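You operate a simulated robot arm through the tools that you are given. There is no shell and no other tool. Be economical: measure what you need, move in short steps, check, and stop when the job is done.

You are at the controls of a simulated robot arm. One attempt, no reset.

## Task
Put things in order on the long table. At the end: the yellow note block stands where the white pack stood; the white pack from the long table stands where the green book stood; the clear glass is on the black drip tray; the green book from the long table stands where the clear glass stood; whatever was shut is shut again. Leave all else as you found it, and nothing knocked over.

It is judged by the outcome, as a careful person would: the job done as asked, and still so three seconds after it is handed in. It fails if anything else is knocked over, pushed out of place, dropped, spilled or broken.

## Robot
A 7-joint arm with a two-finger parallel gripper, fixed in place. Base frame: the origin is at the foot of the arm, x ahead of it, y to its left, z up; the work surface is at about z = 0. Lengths are in mm, angles in degrees, forces in N, time in s.
With the tool pointing down near the work surface it reaches from about 240 to 620 mm from the base axis. Its first joint turns from -66.0 to 66.0 degrees. Payload 2.6 kg.
The TCP is the grasp point between the finger pads, 30 mm short of the fingertips. In the tool frame z runs along the fingers and y along their closing line. Largest opening 94 mm; finger width 28, thickness 10; the body of the gripper, 50 by 96 mm, starts 55 mm behind the TCP.
Orientation is told as [roll, pitch, yaw] about the base's x, y, z axes, in that order, counted from this pose: with the fingers straight down and closing along the base's y, the tool's x points along the base's -x, its y along +y and its z along -z.

## Interface
- The arm moves only by the tool step_arm. Its argument "plan" is a list of rows, each a list of 7 numbers: the shift along the base's x, y, z in units of 40 mm (1.0 is 40 mm), then the turn, a rotation vector about the base's x, y, z in units of 6 degrees (1.0 is 6 degrees), then the gripper command, from -1 (shut) to 1 (fully open), values between in proportion. In form: [[x, y, z, wx, wy, wz, hand], ...]. A call has 1 to 20 rows; each row shifts and turns the commanded pose from where the row before left it. A call with a number of a shift or a turn outside -1 to 1 is refused whole. Rows are played at 5 a second. More than 50 mm and 8.6 degrees between two rows, or a gripper value outside its range, and nothing of the call is played. Where a pose cannot be reached the arm comes as near as it can. A force on the tool above 40 N (or 10 N above the force at the start of the call, whichever is more), or a blocked arm, ends the call early, and 0.2 s more pass. The fingers move at their own pace (about 72 mm/s each) and stop on an object; they squeeze with about 43 N. The grip force told is the motor's: it shows also when the fingers shut on nothing. Time passes only in rows, and 0.2 s behind the last, so rows that do not move let the fingers close. It gives the time, the measured TCP pose, the force on the tool (base axes), the opening and the grip force at its end, in the units of the frame above (readings bear some noise), and new pictures: "pictures" is both (left out), scene, wrist or none.
- Cameras (640 x 400 px; columns grow to the right, rows downward): "scene" is fixed at [48.3, 448.8, 557.7]; the picture's right is [-0.59, -0.81, 0.00], its down [-0.51, 0.37, -0.78] and it looks along [0.63, -0.46, -0.63] (base axes); focal length 324 px, centre (320, 200). "wrist" rides on the gripper at [-37, 0, -58] in the tool frame; the picture's right is [0.00, -1.00, 0.00], its down [0.97, 0.00, -0.24] and it looks along [0.24, 0.00, 0.97] (tool axes); focal length 218 px, centre (320, 200).
- probe_pixels(camera, pixels): for up to 12 pixels [column, row] of the newest picture of that camera ("zoom" is the newest enlarged one), the place [x, y, z] in the base frame of the surface seen there, good to about 3 mm. The clock stands still meanwhile.
- enlarge(camera, box): a new picture of the part [left, top, right, bottom] of that camera's present view, enlarged. The clock stands still meanwhile.
- hand_in(): hands the job in; it is judged then, once.

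Keep the steps short. Do not move on a guess: measure, check each grasp and each placing, and mend mistakes. In all there are 80 turns and 120 pictures (those below and enlarged ones count). Leave the gripper open and the arm clear of the work at the hand-in unless told otherwise, and finish with a single line.

The tools are called by a JSON object that holds its "fn" and its "kwargs". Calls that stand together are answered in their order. step_arm: Moves the arm, as the interface text tells. Its arguments: {"type":"object","properties":{"plan":{"type":"array"},"pictures":{"type":"string","enum":["both","scene","wrist","none"]}},"required":["plan"]} The other tools are called the same way: probe_pixels (camera, pixels) gives the place of the surface under pixels of a picture; enlarge (camera, box) takes an enlarged picture of a part of a camera's view; hand_in () hands the job in.

At the start:

```text
time_s: 0.0
tool_pos: [355.1, 93.4, 247.3]
tool_rot: [0.0, 0.0, 0.0]
contact_force: [-1.3, -1.0, -0.3]
width: 94.0
finger_force: 0.1
```

scene: 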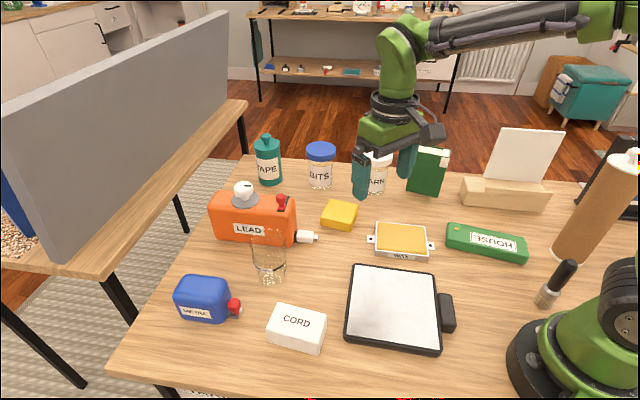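
wrist: 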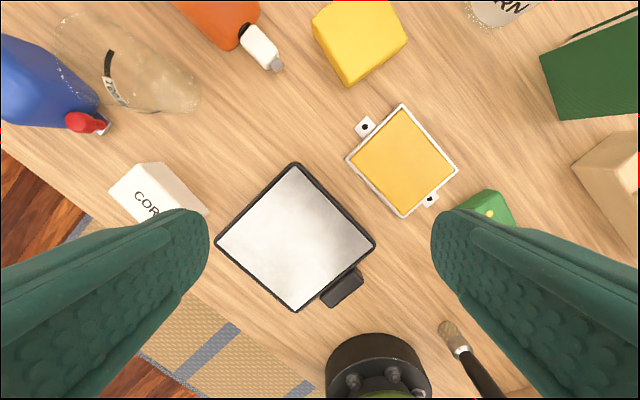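

I'll look closely at the objects on the table first.

{"fn": "enlarge", "kwargs": {"camera": "scene", "box": [160, 120, 400, 270]}}

{"fn": "enlarge", "kwargs": {"camera": "scene", "box": [340, 120, 580, 270]}}

{"fn": "enlarge", "kwargs": {"camera": "scene", "box": [160, 220, 464, 370]}}

```text
2.67 times, centred on (280, 195) of scene
```

zoom: 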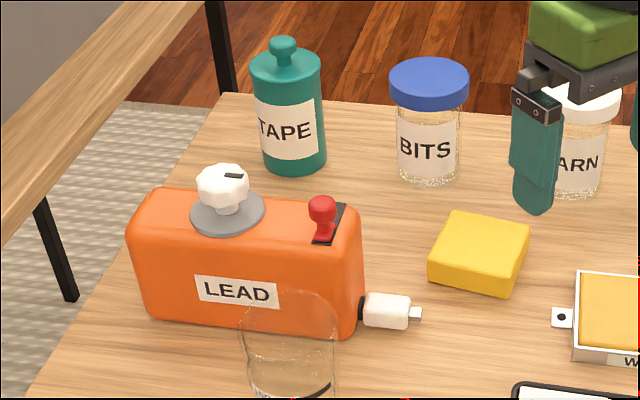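

```text
2.67 times, centred on (460, 195) of scene
```

zoom: 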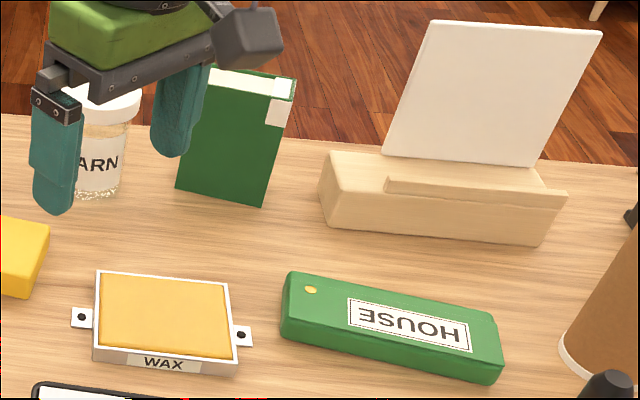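

```text
2.11 times, centred on (312, 295) of scene
```

zoom: 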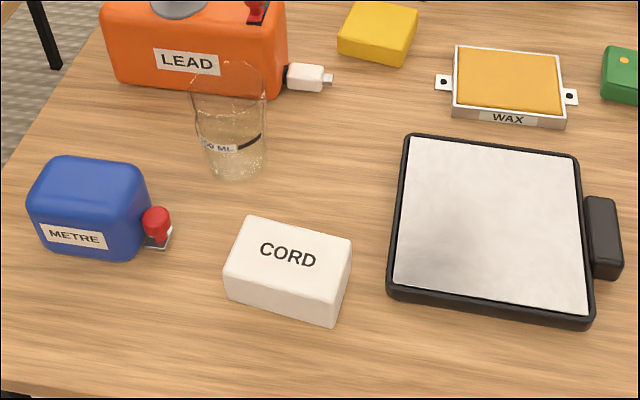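

Next I'll measure the tray, glass, pack, note block and book, and look at the right side of the table.

{"fn": "probe_pixels", "kwargs": {"camera": "scene", "pixels": [[354, 266], [436, 270], [442, 352], [347, 340], [395, 308], [447, 311], [447, 298], [450, 325], [360, 300], [352, 350], [440, 262], [425, 320]]}}

{"fn": "probe_pixels", "kwargs": {"camera": "scene", "pixels": [[280, 303], [327, 315], [318, 336], [270, 322], [318, 352], [267, 340], [297, 322], [329, 201], [358, 209], [352, 223], [322, 216], [350, 230]]}}

{"fn": "probe_pixels", "kwargs": {"camera": "scene", "pixels": [[420, 148], [450, 150], [438, 196], [408, 190], [430, 175], [448, 158], [268, 282], [258, 280], [284, 278], [270, 240], [252, 240], [286, 240]]}}

{"fn": "enlarge", "kwargs": {"camera": "scene", "box": [480, 110, 640, 310]}}

{"fn": "enlarge", "kwargs": {"camera": "wrist", "box": [200, 0, 640, 320]}}

```text
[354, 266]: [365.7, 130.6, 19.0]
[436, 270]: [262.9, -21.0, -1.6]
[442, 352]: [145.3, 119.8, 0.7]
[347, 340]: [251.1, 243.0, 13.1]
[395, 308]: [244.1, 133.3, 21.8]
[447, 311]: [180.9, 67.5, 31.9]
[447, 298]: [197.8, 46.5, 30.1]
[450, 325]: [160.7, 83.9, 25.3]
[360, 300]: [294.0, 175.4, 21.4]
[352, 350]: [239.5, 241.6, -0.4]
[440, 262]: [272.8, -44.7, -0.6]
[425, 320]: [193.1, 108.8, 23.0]
```

```text
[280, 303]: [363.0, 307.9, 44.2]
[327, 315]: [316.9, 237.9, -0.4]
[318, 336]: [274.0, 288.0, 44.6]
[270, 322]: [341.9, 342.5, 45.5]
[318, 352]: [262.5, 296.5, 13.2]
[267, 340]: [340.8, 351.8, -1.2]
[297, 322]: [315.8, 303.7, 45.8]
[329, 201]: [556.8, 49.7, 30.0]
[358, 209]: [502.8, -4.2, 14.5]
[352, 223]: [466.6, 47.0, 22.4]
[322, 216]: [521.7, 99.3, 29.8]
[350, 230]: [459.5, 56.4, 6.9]
```

```text
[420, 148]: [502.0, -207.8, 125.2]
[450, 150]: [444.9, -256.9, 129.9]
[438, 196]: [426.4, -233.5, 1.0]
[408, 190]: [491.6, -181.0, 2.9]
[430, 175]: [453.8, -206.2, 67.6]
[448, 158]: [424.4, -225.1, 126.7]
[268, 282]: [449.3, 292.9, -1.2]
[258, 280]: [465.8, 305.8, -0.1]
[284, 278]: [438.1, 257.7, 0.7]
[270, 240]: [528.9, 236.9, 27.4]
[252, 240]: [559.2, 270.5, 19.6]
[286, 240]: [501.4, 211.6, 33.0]
```

```text
2.00 times, centred on (560, 210) of scene
```

zoom: 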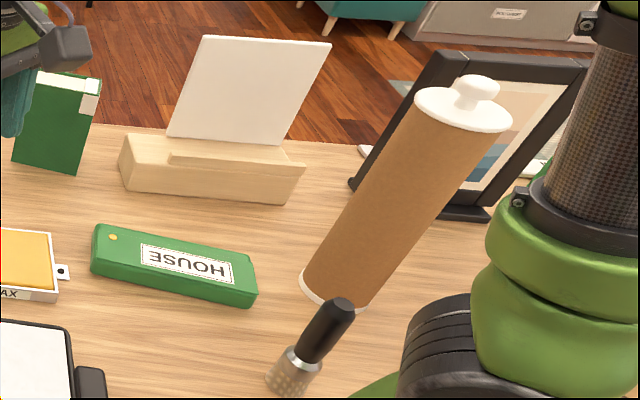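

```text
1.25 times, centred on (420, 160) of wrist
```

zoom: 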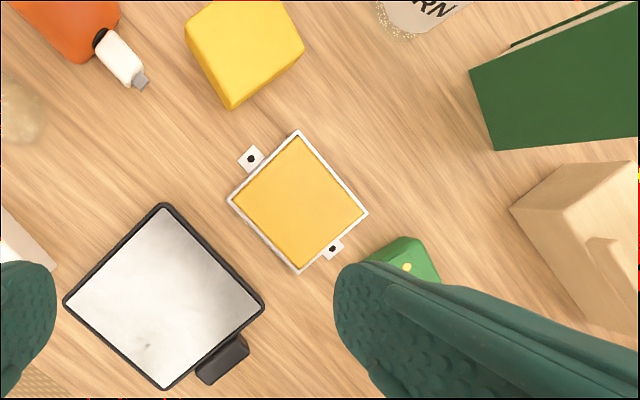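

The drip tray is a flat slab with its top at z≈22, and I see no lid on it. Before moving I'll check the tall neighbours: card, roll, jars, canister, and the glass rim.

{"fn": "probe_pixels", "kwargs": {"camera": "scene", "pixels": [[502, 130], [560, 132], [485, 178], [625, 160], [570, 255], [320, 150], [376, 158], [244, 186], [281, 200], [315, 238], [207, 283], [266, 140]]}}

{"fn": "step_arm", "kwargs": {"plan": [[0, 0.9, 0.3, 0, 0, 0, 1], [0, 0.9, 0.2, 0, 0, 0, 1], [0, 0.9, 0, 0, 0, 0, 1], [0, 0.8, 0, 0, 0, 0, 1], [0, 0, 0, 0, 0, 0, 1]], "pictures": "both"}}

```text
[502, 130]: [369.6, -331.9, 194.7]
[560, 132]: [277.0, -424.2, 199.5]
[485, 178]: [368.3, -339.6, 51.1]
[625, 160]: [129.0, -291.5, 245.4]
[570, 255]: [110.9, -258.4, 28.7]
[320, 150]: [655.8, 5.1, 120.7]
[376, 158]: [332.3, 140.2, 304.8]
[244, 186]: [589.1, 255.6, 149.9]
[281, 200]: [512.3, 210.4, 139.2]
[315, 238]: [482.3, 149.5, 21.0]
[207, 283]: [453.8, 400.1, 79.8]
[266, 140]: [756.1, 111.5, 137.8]
```

```text
time_s: 1.2
tool_pos: [354.5, 234.0, 266.6]
tool_rot: [0.0, 0.0, 0.1]
contact_force: [-0.6, 0.3, 0.4]
width: 94.0
finger_force: 0.1
```

scene: 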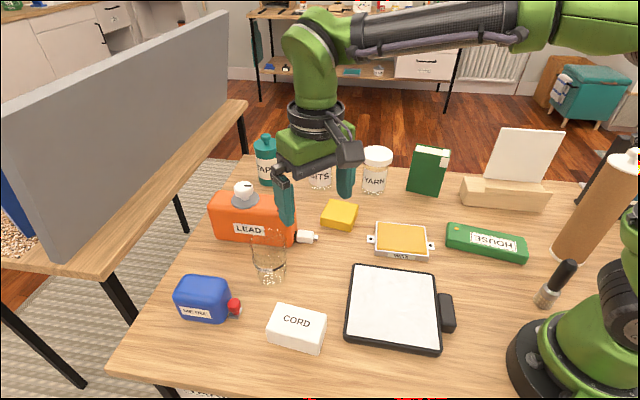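
wrist: 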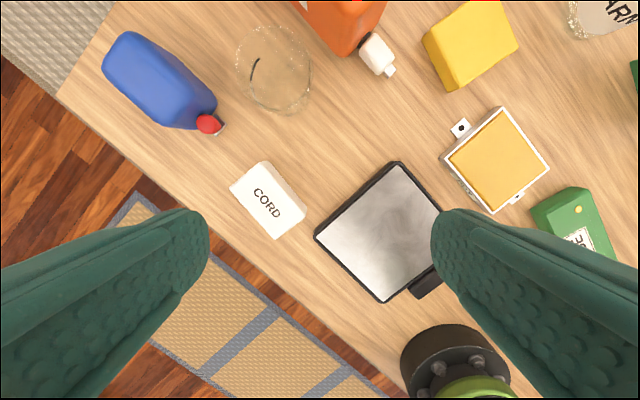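

The wrist view now shows the glass at (273,68), the pack, yellow block and tray. I'll enlarge the glass and measure outlines.

{"fn": "enlarge", "kwargs": {"camera": "wrist", "box": [160, 0, 400, 150]}}

{"fn": "probe_pixels", "kwargs": {"camera": "wrist", "pixels": [[263, 163], [304, 208], [278, 237], [231, 187], [422, 40], [455, 8], [517, 42], [470, 88], [490, 4], [340, 55], [373, 60], [213, 124]]}}

{"fn": "probe_pixels", "kwargs": {"camera": "wrist", "pixels": [[396, 163], [316, 236], [386, 299], [394, 173], [326, 237], [384, 292], [434, 215], [390, 230], [420, 285], [455, 150], [394, 70], [200, 125]]}}

```text
2.67 times, centred on (280, 75) of wrist
```

zoom: 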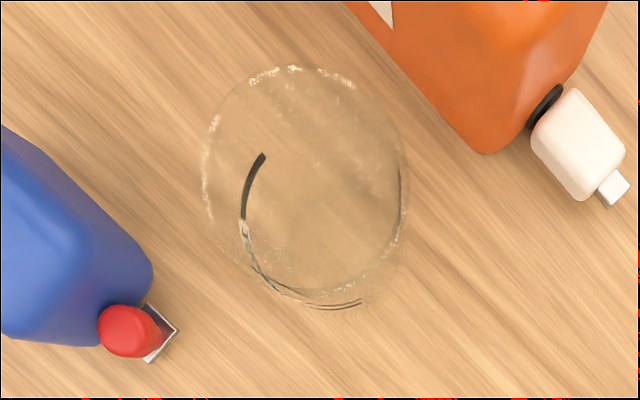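

```text
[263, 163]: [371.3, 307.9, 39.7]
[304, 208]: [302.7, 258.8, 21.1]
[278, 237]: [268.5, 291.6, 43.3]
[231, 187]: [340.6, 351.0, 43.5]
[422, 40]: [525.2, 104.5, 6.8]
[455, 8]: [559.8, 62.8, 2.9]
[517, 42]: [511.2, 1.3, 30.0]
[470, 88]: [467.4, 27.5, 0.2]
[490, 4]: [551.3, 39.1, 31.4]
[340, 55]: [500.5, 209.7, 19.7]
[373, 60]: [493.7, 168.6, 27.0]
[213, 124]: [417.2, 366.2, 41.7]
```

```text
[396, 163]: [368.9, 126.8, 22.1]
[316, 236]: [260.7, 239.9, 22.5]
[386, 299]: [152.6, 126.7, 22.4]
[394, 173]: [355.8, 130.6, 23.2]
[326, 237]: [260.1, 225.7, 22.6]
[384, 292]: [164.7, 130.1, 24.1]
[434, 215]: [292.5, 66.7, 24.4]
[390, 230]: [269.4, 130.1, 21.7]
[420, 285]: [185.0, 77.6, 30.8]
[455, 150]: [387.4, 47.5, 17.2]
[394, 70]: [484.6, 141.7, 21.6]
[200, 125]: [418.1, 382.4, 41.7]
```

Measured:
- Glass about (459,276), rim roughly 115 high and 69 wide.
- Tray centre about (261,128), top at 22.
- Pack about (320,300), long axis near 39°.

Next I move above the glass and turn -45°, so the fingers close parallel to the LEAD can's face. I stay high enough to check before going down.

{"fn": "step_arm", "kwargs": {"plan": [[0.3265, 0.131, 0, 0, 0, -0.9375, 1], [0.3265, 0.131, 0, 0, 0, -0.9375, 1], [0.3265, 0.131, 0, 0, 0, -0.9375, 1], [0.3265, 0.131, 0, 0, 0, -0.9375, 1], [0.3265, 0.131, -0.25, 0, 0, -0.9375, 1], [0.3265, 0.131, -0.25, 0, 0, -0.9375, 1], [0.3265, 0.131, -0.4, 0, 0, -0.9375, 1], [0.3265, 0.131, -0.4, 0, 0, -0.9375, 1], [0, 0, 0, 0, 0, 0, 1]]}}

```text
time_s: 3.2
tool_pos: [459.7, 275.8, 215.5]
tool_rot: [0.0, 0.0, -44.9]
contact_force: [-0.1, 0.7, -0.6]
width: 94.2
finger_force: 0.0
```

scene: 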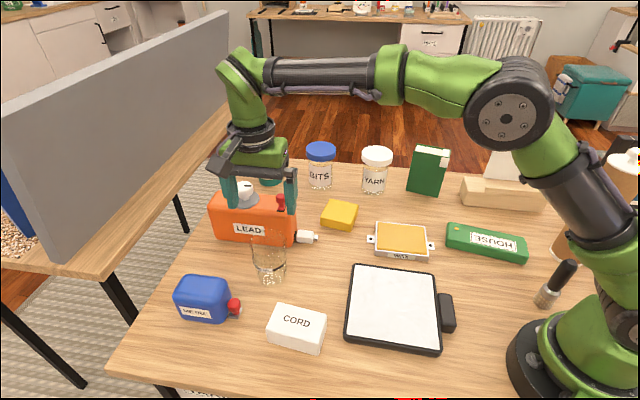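
wrist: 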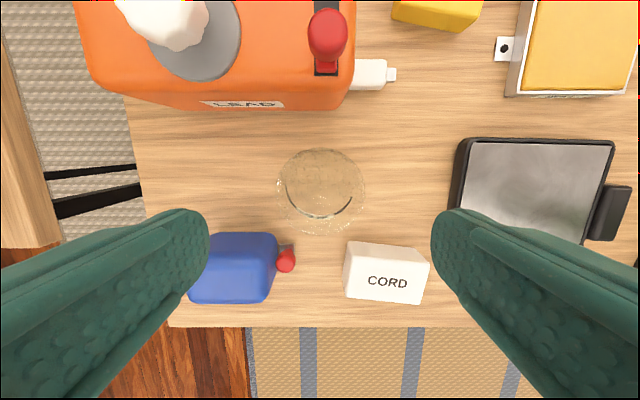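

The glass rim is centred at (321,192), so it sits 4 mm off along the tool's -x. The blue bottle and LEAD can are clear of the fingers' path. I correct the offset and descend to z≈72.

{"fn": "step_arm", "kwargs": {"plan": [[0.065, -0.065, -0.5, 0, 0, 0, 1], [0, 0, -0.8, 0, 0, 0, 1], [0, 0, -0.8, 0, 0, 0, 1], [0, 0, -0.8, 0, 0, 0, 1], [0, 0, -0.69, 0, 0, 0, 1], [0, 0, 0, 0, 0, 0, 1]]}}

```text
time_s: 4.6
tool_pos: [461.9, 273.1, 71.3]
tool_rot: [0.0, 0.1, -45.0]
contact_force: [0.4, 0.4, -0.8]
width: 93.9
finger_force: 0.2
```

scene: 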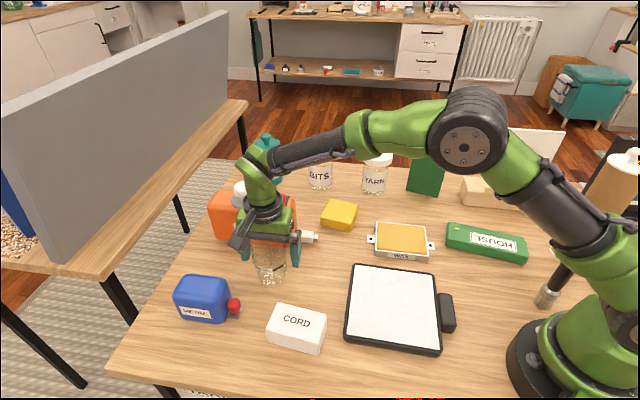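
wrist: 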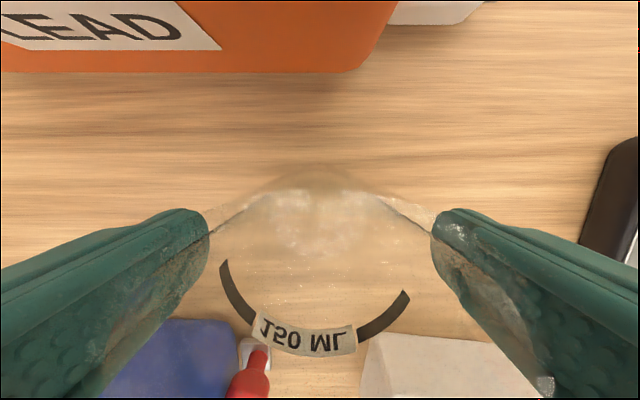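

The glass is between the fingers and centred. I close on it gradually.

{"fn": "step_arm", "kwargs": {"plan": [[0, 0, 0, 0, 0, 0, 0.5], [0, 0, 0, 0, 0, 0, 0.2], [0, 0, 0, 0, 0, 0, 0.0], [0, 0, 0, 0, 0, 0, -0.2], [0, 0, 0, 0, 0, 0, -0.2]], "pictures": "wrist"}}

```text
time_s: 5.8
tool_pos: [462.2, 273.0, 72.2]
tool_rot: [0.0, -0.1, -45.0]
contact_force: [0.3, -0.1, -1.4]
width: 74.2
finger_force: 43.5
```

wrist: 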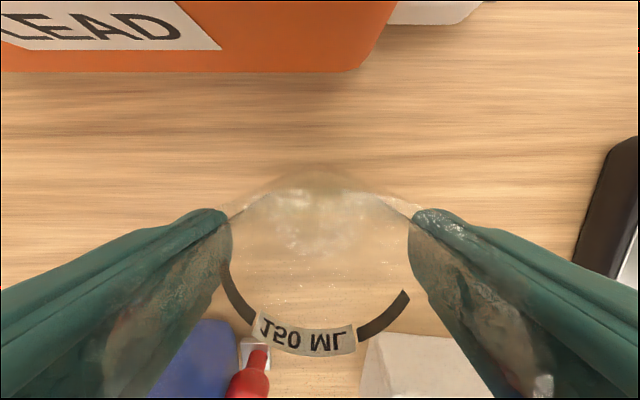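

The grip is firm at 74 mm and 43 N. I lift 60 mm and check.

{"fn": "step_arm", "kwargs": {"plan": [[0, 0, 0.3, 0, 0, 0, -0.2], [0, 0, 0.6, 0, 0, 0, -0.2], [0, 0, 0.6, 0, 0, 0, -0.2], [0, 0, 0, 0, 0, 0, -0.2]]}}

```text
time_s: 6.8
tool_pos: [461.7, 272.9, 132.3]
tool_rot: [0.0, 0.0, -45.1]
contact_force: [0.5, 0.0, -1.5]
width: 72.0
finger_force: 43.2
```

scene: 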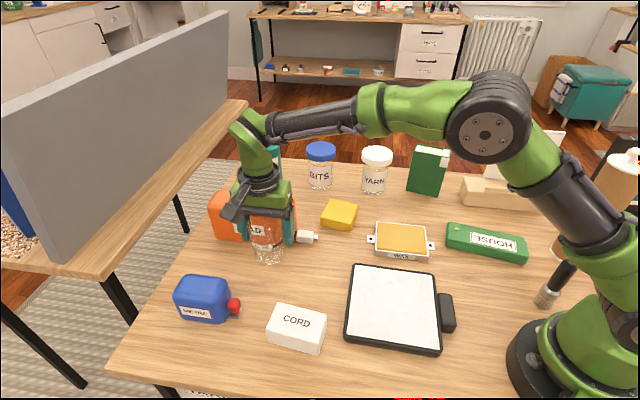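
wrist: 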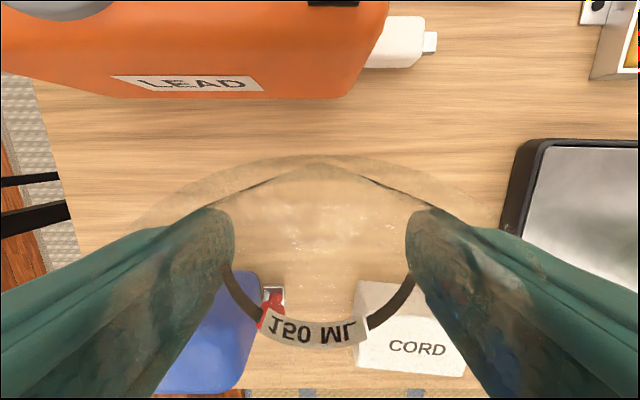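

The glass is held upright and clear. I carry it level to above the tray centre (261,128).

{"fn": "step_arm", "kwargs": {"plan": [[-0.4, -0.29, 0, 0, 0, 0, -0.2], [-0.6, -0.43, 0, 0, 0, 0, -0.2], [-0.6, -0.43, 0, 0, 0, 0, -0.2], [-0.6, -0.43, 0, 0, 0, 0, -0.2], [-0.6, -0.43, 0, 0, 0, 0, -0.2], [-0.6, -0.43, 0, 0, 0, 0, -0.2], [-0.6, -0.43, 0, 0, 0, 0, -0.2], [-0.6, -0.43, 0, 0, 0, 0, -0.2], [-0.42, -0.32, 0, 0, 0, 0, -0.2], [0, 0, 0, 0, 0, 0, -0.2]]}}

```text
time_s: 9.0
tool_pos: [261.5, 127.6, 131.1]
tool_rot: [-0.1, 0.1, -45.0]
contact_force: [-0.3, 0.7, -2.3]
width: 72.2
finger_force: 43.7
```

scene: 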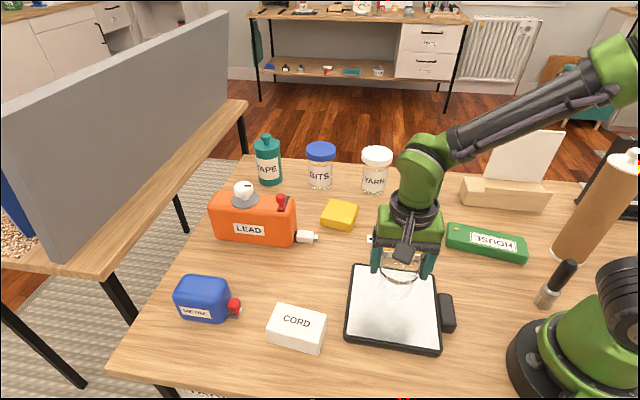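
wrist: 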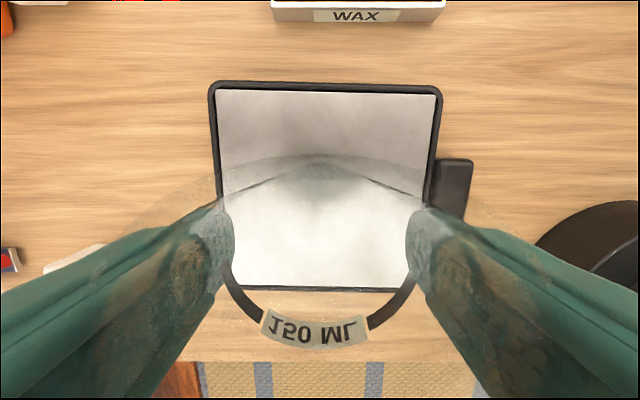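

Centred over the tray. I lower to near contact, expected around z≈95.

{"fn": "step_arm", "kwargs": {"plan": [[0, 0, -0.35, 0, 0, 0, -0.2], [0, 0, -0.3, 0, 0, 0, -0.2], [0, 0, -0.15, 0, 0, 0, -0.2], [0, 0, 0, 0, 0, 0, -0.2]], "pictures": "scene"}}

{"fn": "enlarge", "kwargs": {"camera": "scene", "box": [340, 220, 460, 320]}}

```text
time_s: 10.0
tool_pos: [263.0, 128.7, 100.3]
tool_rot: [0.0, 0.0, -45.0]
contact_force: [-0.4, 0.1, -0.9]
width: 71.8
finger_force: 43.3
```

scene: 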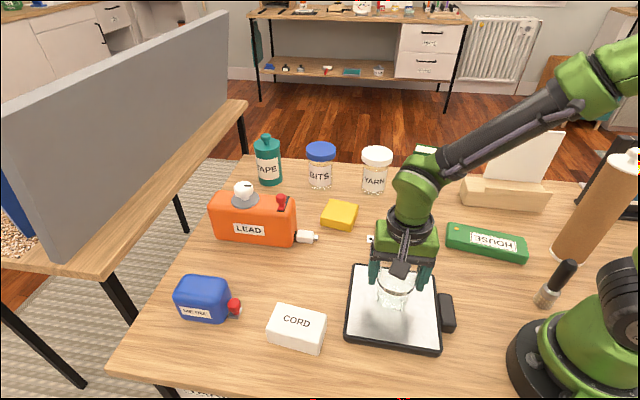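

```text
4.00 times, centred on (400, 270) of scene
```

zoom: 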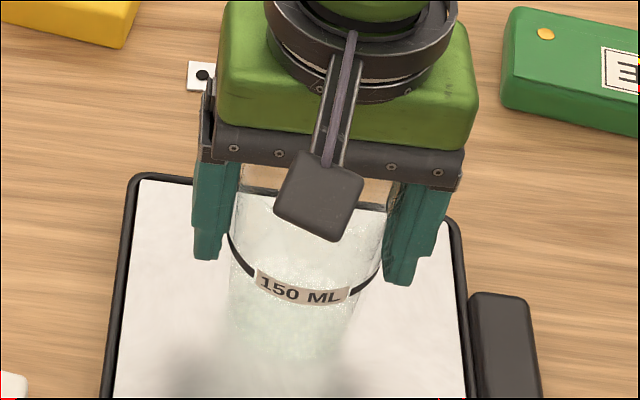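

No contact yet. I lower in 1.6 mm rows.

{"fn": "step_arm", "kwargs": {"plan": [[0, 0, -0.04, 0, 0, 0, -0.2], [0, 0, -0.04, 0, 0, 0, -0.2], [0, 0, -0.04, 0, 0, 0, -0.2], [0, 0, 0, 0, 0, 0, -0.2]], "pictures": "none"}}

```text
time_s: 11.0
tool_pos: [261.5, 127.8, 94.7]
tool_rot: [-0.1, 0.1, -45.0]
contact_force: [0.0, -1.3, -1.3]
width: 71.9
finger_force: 42.8
```

{"fn": "step_arm", "kwargs": {"plan": [[0, 0, -0.03, 0, 0, 0, -0.2], [0, 0, -0.03, 0, 0, 0, -0.2], [0, 0, 0, 0, 0, 0, -0.2]], "pictures": "none"}}

```text
time_s: 11.8
tool_pos: [262.6, 129.1, 94.2]
tool_rot: [0.1, 0.1, -45.0]
contact_force: [-6.1, -2.1, 20.1]
width: 72.2
finger_force: 43.1
```

There is 20 N of upward contact, so the glass is on the tray. I ease up 1 mm, open slowly, then rise.

{"fn": "step_arm", "kwargs": {"plan": [[0, 0, 0.02, 0, 0, 0, -0.2], [0, 0, 0, 0, 0, 0, 0.6], [0, 0, 0, 0, 0, 0, 0.8], [0, 0, 0, 0, 0, 0, 1], [0, 0, 0, 0, 0, 0, 1]], "pictures": "both"}}

```text
time_s: 13.0
tool_pos: [262.2, 128.3, 94.1]
tool_rot: [-0.1, -0.1, -45.0]
contact_force: [0.7, -0.5, 0.2]
width: 93.9
finger_force: 0.0
```

scene: 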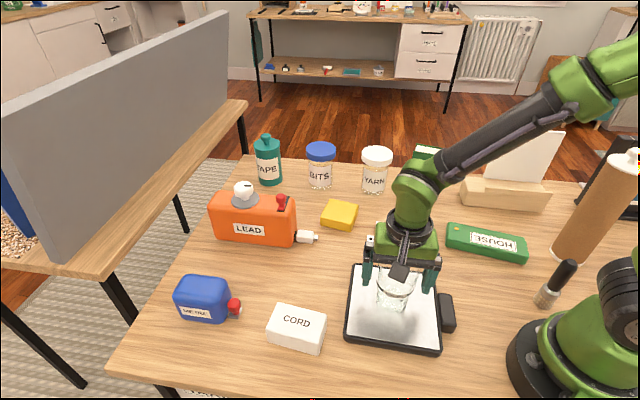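
wrist: 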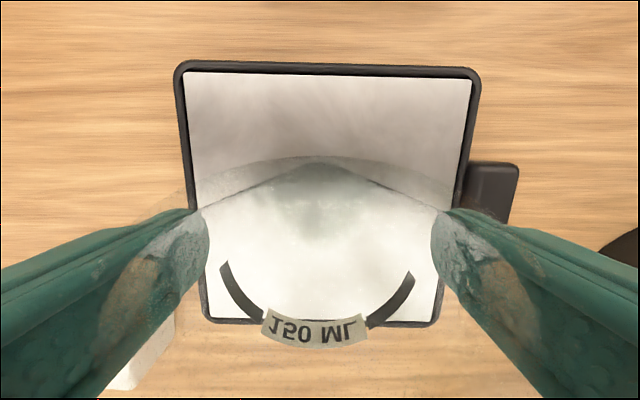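

The glass stands freely on the tray. I rise straight up, then swing over to the book while turning to +38.5°.

{"fn": "step_arm", "kwargs": {"plan": [[0, 0, 0.4, 0, 0, 0, 1], [0, 0, 0.8, 0, 0, 0, 1], [0, 0, 0.8, 0, 0, 0, 1], [0, 0, 0.8, 0, 0, 0, 1], [0, 0, 0.8, 0, 0, 0, 1], [0, 0, 0.8, 0, 0, 0, 1]], "pictures": "scene"}}

{"fn": "step_arm", "kwargs": {"plan": [[0.322, -0.563, 0, 0, 0, 0.928, 1], [0.322, -0.563, 0, 0, 0, 0.928, 1], [0.322, -0.563, 0, 0, 0, 0.928, 1], [0.322, -0.563, 0, 0, 0, 0.928, 1], [0.322, -0.563, 0, 0, 0, 0.928, 1], [0.322, -0.563, 0, 0, 0, 0.928, 1], [0.322, -0.563, 0, 0, 0, 0.928, 1], [0.322, -0.563, 0, 0, 0, 0.928, 1], [0.322, -0.563, 0, 0, 0, 0.928, 1], [0.322, -0.563, 0, 0, 0, 0.928, 1], [0.322, -0.563, 0, 0, 0, 0.928, 1], [0.322, -0.563, 0, 0, 0, 0.928, 1], [0.322, -0.563, 0, 0, 0, 0.928, 1], [0.322, -0.563, 0, 0, 0, 0.928, 1], [0.322, -0.563, 0, 0, 0, 0.928, 1], [0, 0, 0, 0, 0, 0, 1]], "pictures": "both"}}

```text
time_s: 14.4
tool_pos: [260.9, 129.1, 272.1]
tool_rot: [0.0, 0.1, -45.0]
contact_force: [0.4, -0.6, 0.1]
width: 94.3
finger_force: 0.1
```

scene: 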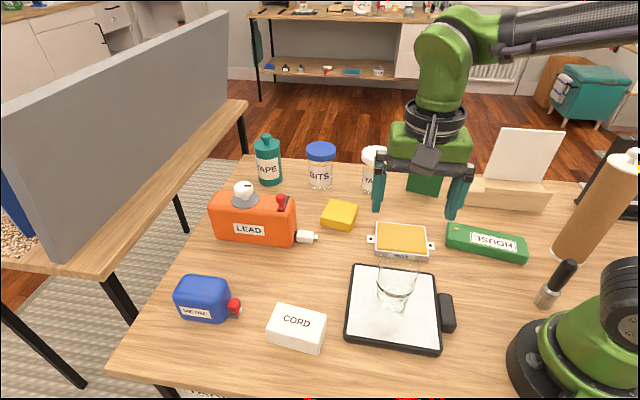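

```text
time_s: 17.8
tool_pos: [455.0, -208.7, 268.3]
tool_rot: [0.0, 0.0, 38.7]
contact_force: [-0.2, 0.0, 0.4]
width: 93.8
finger_force: 0.0
```

scene: 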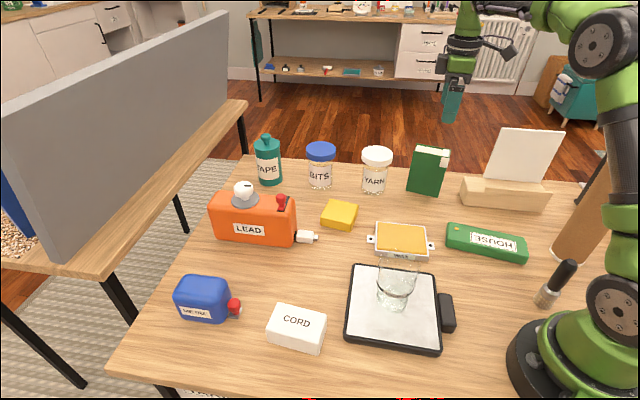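
wrist: 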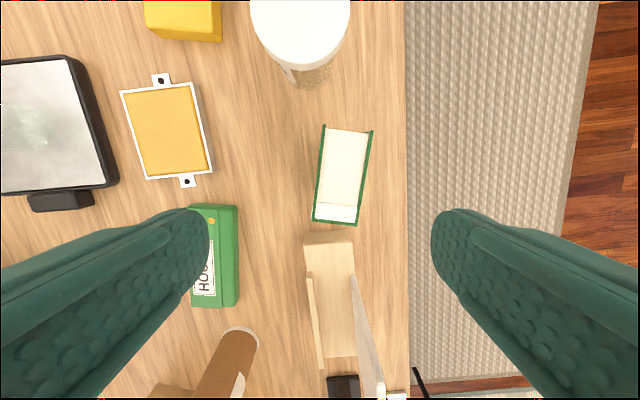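

The book's top is seen at (342,175), tilted slightly in the picture. I'll probe its corners and the neighbours.

{"fn": "enlarge", "kwargs": {"camera": "wrist", "box": [240, 60, 440, 260]}}

{"fn": "probe_pixels", "kwargs": {"camera": "wrist", "pixels": [[324, 127], [370, 132], [356, 223], [314, 218], [342, 150], [338, 212], [347, 133], [305, 245], [352, 243], [300, 60], [300, 20], [327, 170]]}}

```text
2.00 times, centred on (340, 160) of wrist
```

zoom: 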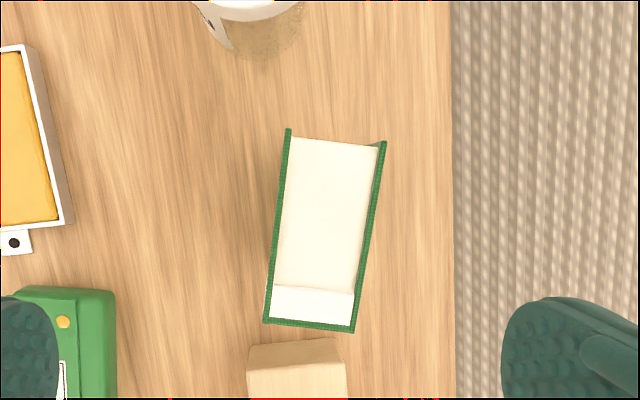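

```text
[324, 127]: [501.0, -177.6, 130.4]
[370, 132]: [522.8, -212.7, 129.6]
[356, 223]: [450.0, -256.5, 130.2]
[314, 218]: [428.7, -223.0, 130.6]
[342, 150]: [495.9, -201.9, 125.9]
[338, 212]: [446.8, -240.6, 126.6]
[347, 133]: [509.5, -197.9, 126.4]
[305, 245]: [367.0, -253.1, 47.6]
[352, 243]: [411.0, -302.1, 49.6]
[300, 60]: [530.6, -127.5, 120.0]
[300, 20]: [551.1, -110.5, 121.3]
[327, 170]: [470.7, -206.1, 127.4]
```

The book is 85 wide, 41 thick and 130 tall, centred at (475.6,-217.5) with its long side at 31.7°. I align, turning -7°, and descend to z≈100.

{"fn": "step_arm", "kwargs": {"plan": [[0.257, -0.11, 0, 0, 0, -0.583, 1], [0.258, -0.11, 0, 0, 0, -0.583, 1], [0, 0, -0.9, 0, 0, 0, 1], [0, 0, -0.9, 0, 0, 0, 1], [0, 0, 0, 0, 0, 0, 1]], "pictures": "wrist"}}

```text
time_s: 19.0
tool_pos: [476.0, -218.6, 199.0]
tool_rot: [0.0, 0.0, 31.6]
contact_force: [-0.9, 0.6, -0.4]
width: 93.9
finger_force: 0.0
```

wrist: 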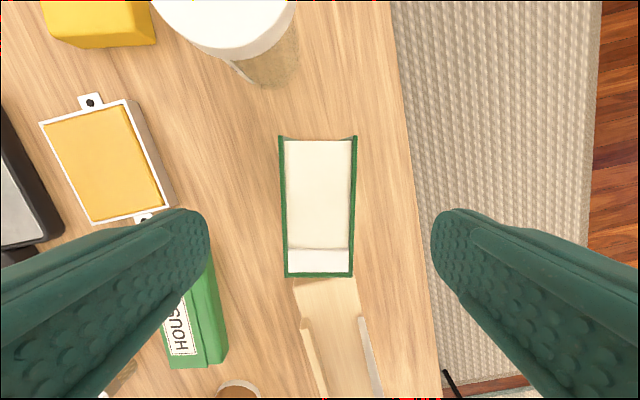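

The book is aligned and centred at column 318. I descend to z≈100 and close.

{"fn": "step_arm", "kwargs": {"plan": [[0, 0, -0.8, 0, 0, 0, 1], [0, 0, -0.8, 0, 0, 0, 1], [0, 0, -0.88, 0, 0, 0, 1], [0, 0, 0, 0, 0, 0, 1], [0, 0, 0, 0, 0, 0, 0.2], [0, 0, 0, 0, 0, 0, -0.1], [0, 0, 0, 0, 0, 0, -0.4], [0, 0, 0, 0, 0, 0, -0.4], [0, 0, 0, 0, 0, 0, -0.4]], "pictures": "both"}}

```text
time_s: 21.0
tool_pos: [476.1, -219.2, 99.1]
tool_rot: [0.0, 0.0, 31.6]
contact_force: [-0.6, 0.0, -0.1]
width: 49.3
finger_force: 43.0
```

scene: 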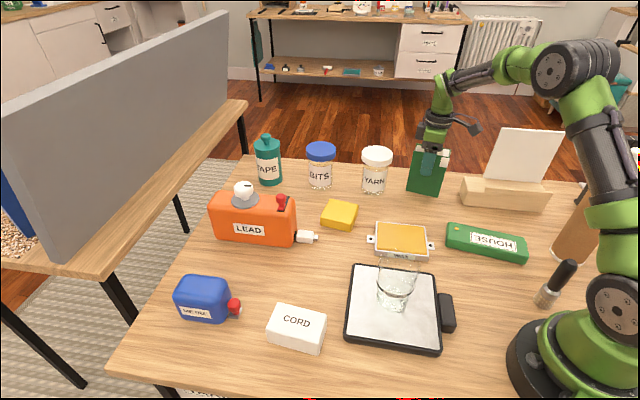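
wrist: 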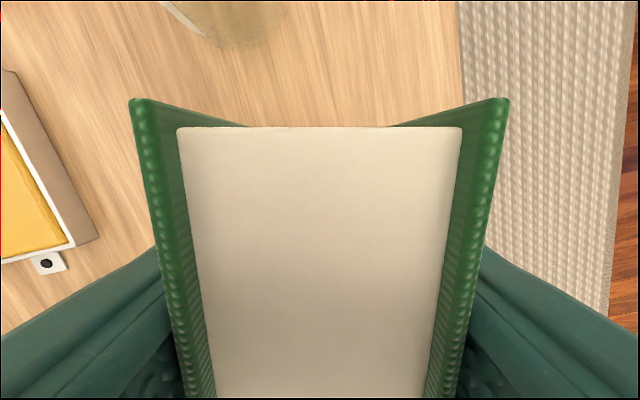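

Grip force is 43 N. I lift 25 mm and check the book follows.

{"fn": "step_arm", "kwargs": {"plan": [[0, 0, 0.1, 0, 0, 0, -0.5], [0, 0, 0.25, 0, 0, 0, -0.5], [0, 0, 0.3, 0, 0, 0, -0.5], [0, 0, 0, 0, 0, 0, -0.5]], "pictures": "both"}}

```text
time_s: 22.0
tool_pos: [476.0, -217.8, 124.1]
tool_rot: [0.0, 0.1, 31.6]
contact_force: [0.0, 0.5, -4.4]
width: 49.2
finger_force: 42.5
```

scene: 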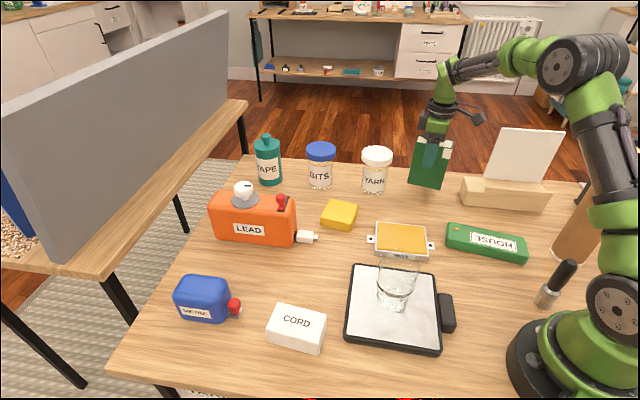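
wrist: 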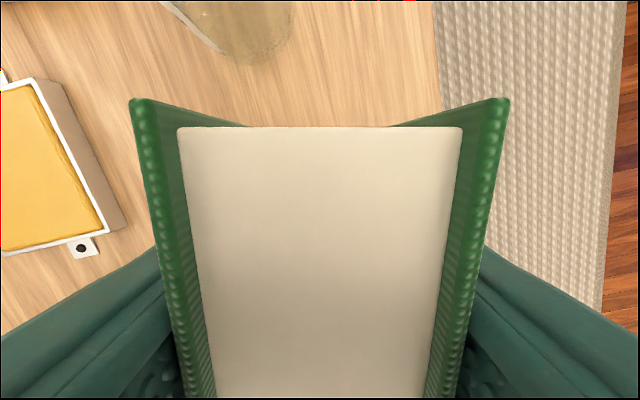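

The book is held upright. I raise it above the YARN jar, then carry it along a nearer path through (400,0) and (400,210), keeping away from the glass.

{"fn": "step_arm", "kwargs": {"plan": [[0, 0, 0.5, 0, 0, 0, -0.5], [0, 0, 0.8, 0, 0, 0, -0.5], [0, 0, 0.8, 0, 0, 0, -0.5], [0, 0, 0.7, 0, 0, 0, -0.5], [-0.3, 0.5, 0, 0, 0, 0, -0.5], [-0.32, 0.82, 0, 0, 0, 0, -0.5], [-0.32, 0.82, 0, 0, 0, 0, -0.5], [-0.32, 0.82, 0, 0, 0, 0, -0.5], [-0.32, 0.82, 0, 0, 0, 0, -0.5], [-0.32, 0.82, 0, 0, 0, 0, -0.5], [0, 0.82, 0, 0, 0, 0, -0.5], [0, 0.82, 0, 0, 0, 0, -0.5], [0, 0.82, 0, 0, 0, 0, -0.5], [0, 0.82, 0, 0, 0, 0, -0.5], [0, 0.82, 0, 0, 0, 0, -0.5], [0, 0.82, 0, 0, 0, 0, -0.5], [0, 0.6, 0, 0, 0, 0, -0.5], [0, 0.3, 0, 0, 0, 0, -0.5], [0, 0, 0, 0, 0, 0, -0.5]], "pictures": "both"}}

```text
time_s: 26.0
tool_pos: [400.9, 198.4, 236.0]
tool_rot: [0.0, 0.0, 31.6]
contact_force: [0.1, -0.8, -3.8]
width: 49.3
finger_force: 43.4
```

scene: 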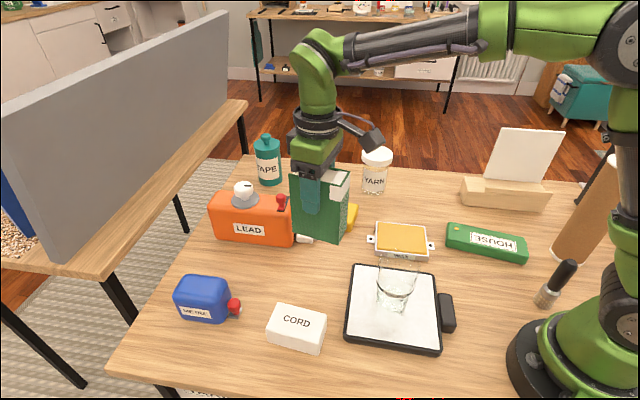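
wrist: 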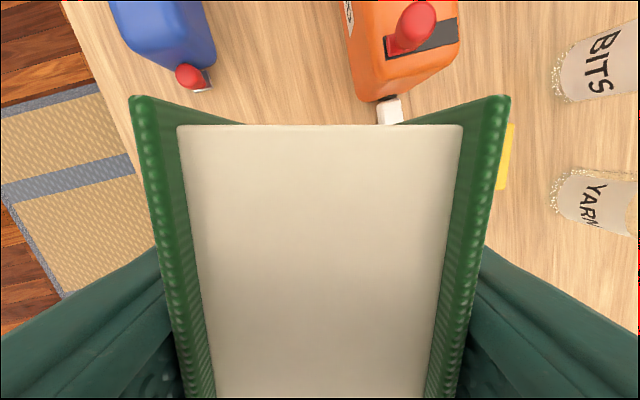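

Path is clear. I move over the glass's old spot (462,273) and lower to about 15 mm above the table.

{"fn": "step_arm", "kwargs": {"plan": [[0.4, 0.5, 0, 0, 0, 0, -0.5], [0.6, 0.73, 0, 0, 0, 0, -0.5], [0.52, 0.63, 0, 0, 0, 0, -0.5], [0, 0, 0, 0, 0, 0, -0.5], [0, 0, -0.7, 0, 0, 0, -0.5], [0, 0, -0.8, 0, 0, 0, -0.5], [0, 0, -0.8, 0, 0, 0, -0.5], [0, 0, -0.7, 0, 0, 0, -0.5], [0, 0, 0, 0, 0, 0, -0.5]], "pictures": "both"}}

```text
time_s: 28.0
tool_pos: [461.6, 272.3, 115.0]
tool_rot: [0.0, 0.1, 31.5]
contact_force: [0.2, -0.8, -5.0]
width: 49.2
finger_force: 43.3
```

scene: 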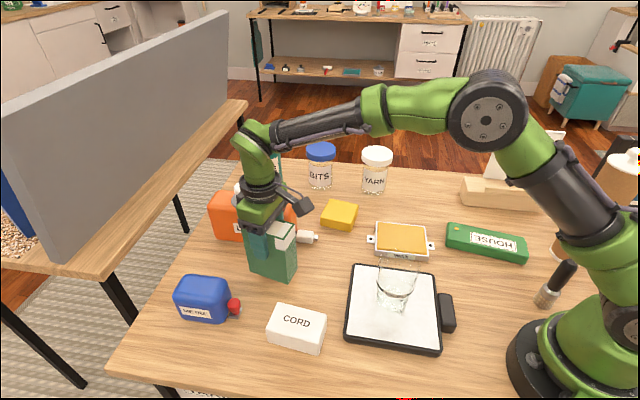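
wrist: 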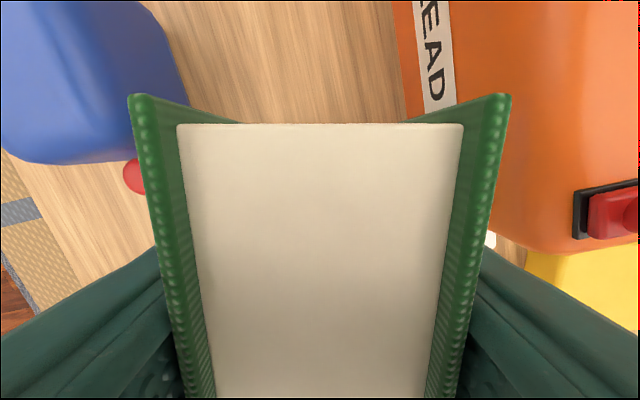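

Aligned over the spot. I lower the last 16 mm gently.

{"fn": "step_arm", "kwargs": {"plan": [[0, 0, -0.2, 0, 0, 0, -0.5], [0, 0, -0.1, 0, 0, 0, -0.5], [0, 0, -0.05, 0, 0, 0, -0.5], [0, 0, -0.04, 0, 0, 0, -0.5], [0, 0, 0, 0, 0, 0, -0.5]], "pictures": "none"}}

```text
time_s: 29.2
tool_pos: [460.2, 273.1, 98.9]
tool_rot: [0.0, -0.1, 31.7]
contact_force: [-0.6, 0.3, -3.5]
width: 49.2
finger_force: 42.6
```

{"fn": "step_arm", "kwargs": {"plan": [[0.03, 0, -0.03, 0, 0, 0, -0.5], [0, 0, -0.02, 0, 0, 0, -0.5], [0, 0, 0, 0, 0, 0, -0.5]], "pictures": "none"}}

```text
time_s: 30.0
tool_pos: [460.8, 272.9, 99.5]
tool_rot: [0.0, 0.0, 31.7]
contact_force: [-0.1, -0.1, -3.5]
width: 49.1
finger_force: 43.3
```

Not touching yet. I go down in 1 mm rows.

{"fn": "step_arm", "kwargs": {"plan": [[0, 0, -0.025, 0, 0, 0, -0.5], [0, 0, -0.025, 0, 0, 0, -0.5], [0, 0, 0, 0, 0, 0, -0.5]], "pictures": "none"}}

```text
time_s: 30.8
tool_pos: [462.1, 272.2, 99.9]
tool_rot: [-0.1, -0.1, 31.5]
contact_force: [-8.3, -6.2, 21.9]
width: 49.3
finger_force: 43.3
```

Contact reads 22 N. I ease up 1 mm and open to about 64 mm only, since the LEAD can is near.

{"fn": "step_arm", "kwargs": {"plan": [[0, 0, 0.03, 0, 0, 0, -0.5], [0, 0, 0, 0, 0, 0, 0.2], [0, 0, 0, 0, 0, 0, 0.4], [0, 0, 0, 0, 0, 0, 0.4], [0, 0, 0, 0, 0, 0, 0.4]], "pictures": "both"}}

```text
time_s: 32.0
tool_pos: [461.8, 272.5, 99.4]
tool_rot: [-0.1, -0.1, 31.6]
contact_force: [0.3, 0.5, 0.5]
width: 65.9
finger_force: 0.1
```

scene: 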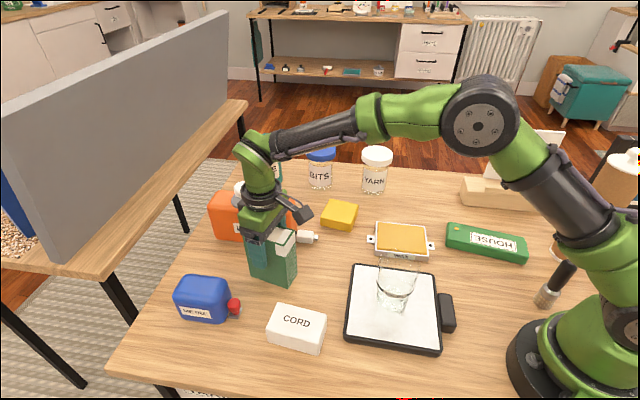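
wrist: 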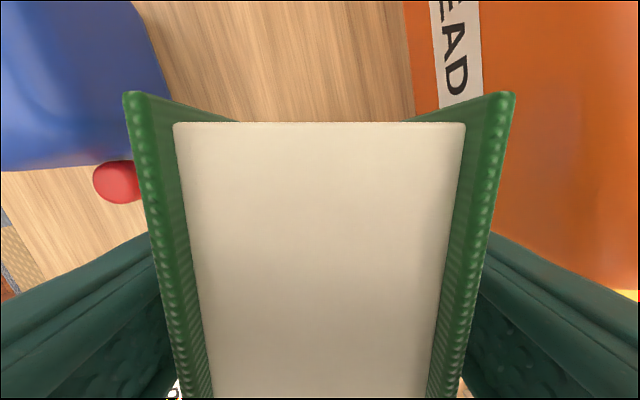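

The book stands free. I rise straight up, then go above the white pack to measure it from overhead.

{"fn": "step_arm", "kwargs": {"plan": [[0, 0, 0.4, 0, 0, 0, 0.4], [0, 0, 0.8, 0, 0, 0, 0.4], [0, 0, 0.9, 0, 0, 0, 0.4], [0, 0, 0.9, 0, 0, 0, 0.4], [-0.5, 0, 0, 0, 0, 0, 0.6], [-0.9, 0.1, 0, 0, 0, 0, 1], [-0.9, 0.2, 0, 0, 0, 0, 1], [-0.9, 0.2, 0, 0, 0, 0, 1], [-0.34, 0.19, 0, 0, 0, 0, 1], [0, 0, 0, 0, 0, 0, 1]], "pictures": "both"}}

```text
time_s: 34.2
tool_pos: [319.8, 301.3, 219.0]
tool_rot: [0.0, 0.0, 31.6]
contact_force: [-0.4, 0.1, 0.1]
width: 94.3
finger_force: 0.1
```

scene: 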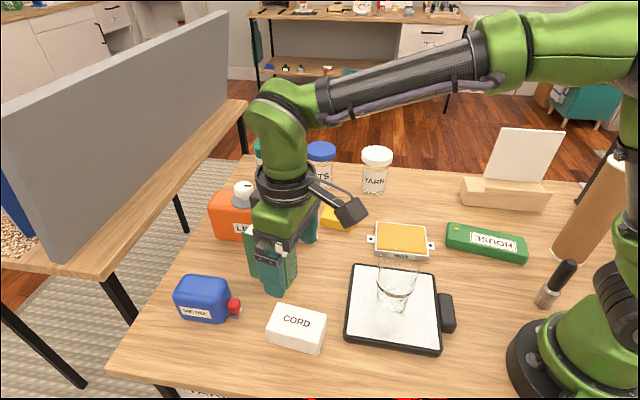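
wrist: 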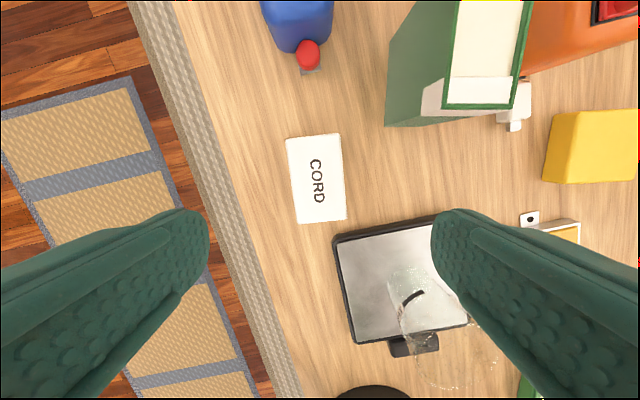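

I probe the pack's corners and the placed book's top.

{"fn": "probe_pixels", "kwargs": {"camera": "wrist", "pixels": [[288, 140], [339, 136], [345, 217], [300, 221], [316, 180], [296, 220], [286, 137], [460, 4], [446, 106], [512, 107], [330, 200], [308, 55]]}}

{"fn": "enlarge", "kwargs": {"camera": "wrist", "box": [260, 110, 380, 240]}}

```text
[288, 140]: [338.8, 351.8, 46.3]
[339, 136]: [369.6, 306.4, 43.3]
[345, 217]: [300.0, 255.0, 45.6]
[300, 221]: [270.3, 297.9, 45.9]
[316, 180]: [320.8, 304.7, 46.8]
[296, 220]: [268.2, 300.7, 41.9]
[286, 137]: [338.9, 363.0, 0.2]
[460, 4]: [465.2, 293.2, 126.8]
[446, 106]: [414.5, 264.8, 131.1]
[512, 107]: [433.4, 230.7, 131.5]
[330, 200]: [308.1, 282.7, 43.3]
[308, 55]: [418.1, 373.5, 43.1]
```

```text
3.08 times, centred on (320, 175) of wrist
```

zoom: 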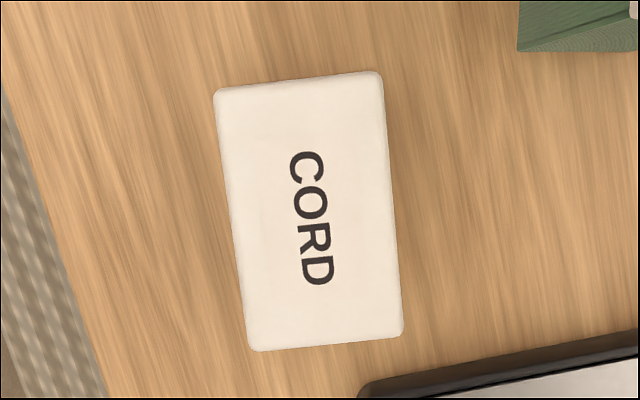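

Pack: centre (319.7,302.8), 87×54, 46 high, long axis at 37.3°. I turn +5.7° and descend to z≈40; the placed book is about 60 mm away.

{"fn": "step_arm", "kwargs": {"plan": [[0, 0.038, -0.6, 0, 0, 0.475, 1], [0, 0, -0.8, 0, 0, 0.475, 1], [0, 0, -0.9, 0, 0, 0, 1], [0, 0, -0.9, 0, 0, 0, 1], [0, 0, -0.7, 0, 0, 0, 1], [0, 0, -0.55, 0, 0, 0, 1], [0, 0, 0, 0, 0, 0, 1]], "pictures": "both"}}

```text
time_s: 35.8
tool_pos: [319.1, 303.3, 40.0]
tool_rot: [0.0, 0.0, 37.3]
contact_force: [0.7, 0.0, 0.3]
width: 93.9
finger_force: 0.1
```

scene: 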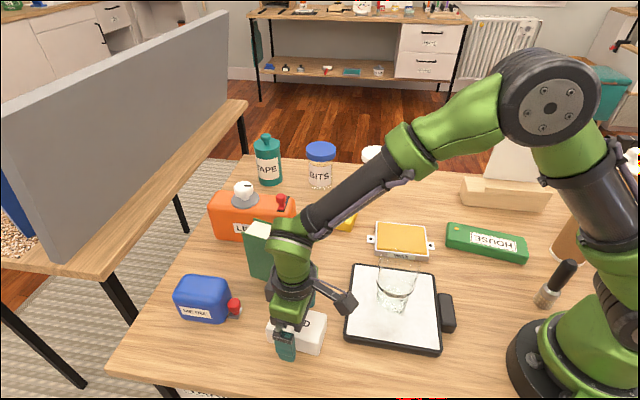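
wrist: 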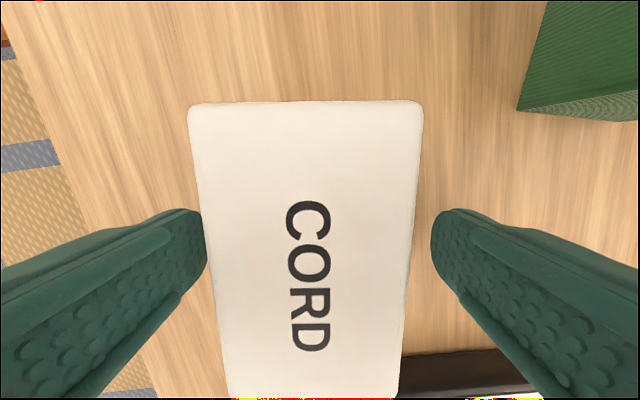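

Good alignment. I close on the pack and lift a little.

{"fn": "step_arm", "kwargs": {"plan": [[0, 0, 0, 0, 0, 0, 0.4], [0, 0, 0, 0, 0, 0, 0.1], [0, 0, 0, 0, 0, 0, -0.2], [0, 0, 0, 0, 0, 0, -0.3], [0, 0, 0, 0, 0, 0, -0.3], [0, 0, 0.2, 0, 0, 0, -0.3], [0, 0, 0.4, 0, 0, 0, -0.3], [0, 0, 0, 0, 0, 0, -0.3]], "pictures": "both"}}

```text
time_s: 37.6
tool_pos: [320.0, 302.2, 65.1]
tool_rot: [-0.1, 0.0, 37.3]
contact_force: [0.7, 1.0, -1.5]
width: 61.4
finger_force: 42.9
```

scene: 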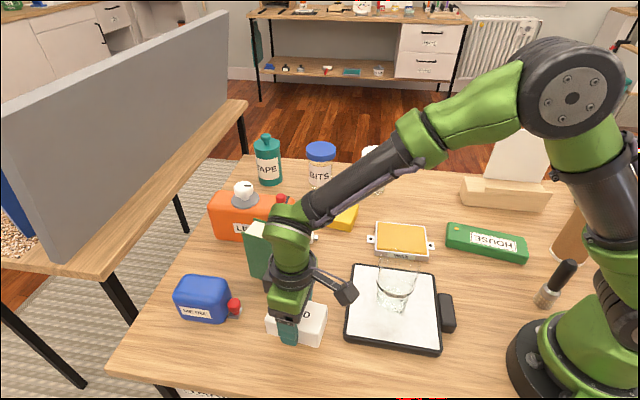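
wrist: 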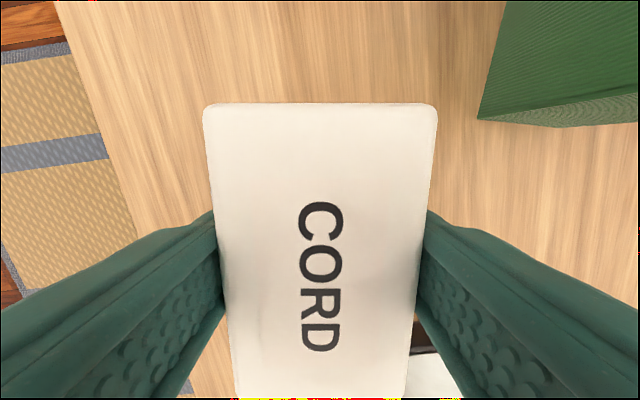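

The pack is held level. I raise it well above everything and carry it to the book's old spot (475.6,-217.5), turning to 31.7° on the way.

{"fn": "step_arm", "kwargs": {"plan": [[0, 0, 0.6, 0, 0, 0, -0.3], [0, 0, 0.9, 0, 0, 0, -0.3], [0, 0, 0.9, 0, 0, 0, -0.3], [0, 0, 0.9, 0, 0, 0, -0.3], [0, 0, 0.9, 0, 0, 0, -0.3], [0, 0, 0.3, 0, 0, 0, -0.3], [0, 0, 0, 0, 0, 0, -0.3]], "pictures": "none"}}

{"fn": "step_arm", "kwargs": {"plan": [[0.15, -0.45, 0, 0, 0, 0, -0.3], [0.26, -0.86, 0, 0, 0, -0.09, -0.3], [0.26, -0.86, 0, 0, 0, -0.09, -0.3], [0.26, -0.86, 0, 0, 0, -0.09, -0.3], [0.26, -0.86, 0, 0, 0, -0.09, -0.3], [0.26, -0.86, 0, 0, 0, -0.09, -0.3], [0.26, -0.86, 0, 0, 0, -0.09, -0.3], [0.26, -0.86, 0, 0, 0, -0.09, -0.3], [0.26, -0.86, 0, 0, 0, -0.09, -0.3], [0.26, -0.86, 0, 0, 0, -0.09, -0.3], [0.26, -0.86, 0, 0, 0, -0.09, -0.3], [0.26, -0.86, 0, 0, 0, -0.03, -0.3], [0.26, -0.86, 0, 0, 0, 0, -0.3], [0.26, -0.86, 0, 0, 0, 0, -0.3], [0.26, -0.86, 0, 0, 0, 0, -0.3], [0.18, -0.51, 0, 0, 0, 0, -0.3], [0, 0, 0, 0, 0, 0, -0.3]], "pictures": "both"}}

```text
time_s: 39.2
tool_pos: [319.0, 302.2, 245.3]
tool_rot: [0.1, 0.0, 37.2]
contact_force: [-0.3, 0.1, -0.8]
width: 61.5
finger_force: 42.5
```

```text
time_s: 42.8
tool_pos: [480.1, -219.0, 243.0]
tool_rot: [0.0, 0.1, 31.6]
contact_force: [-0.7, -0.2, -1.2]
width: 61.7
finger_force: 42.5
```

scene: 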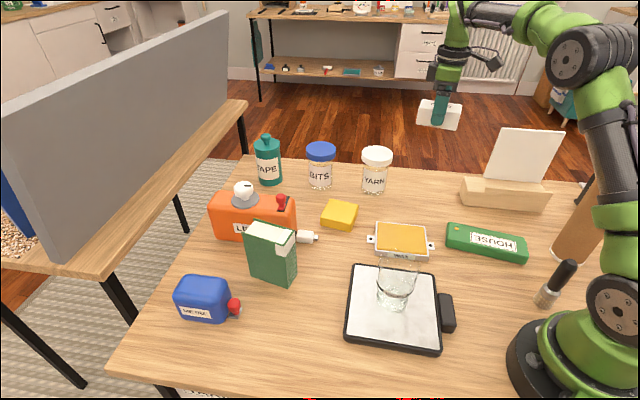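
wrist: 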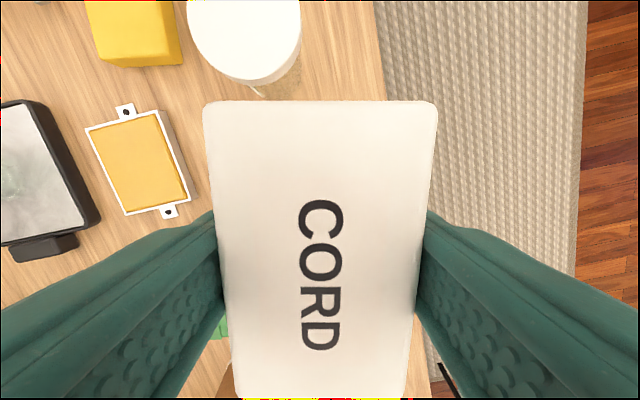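

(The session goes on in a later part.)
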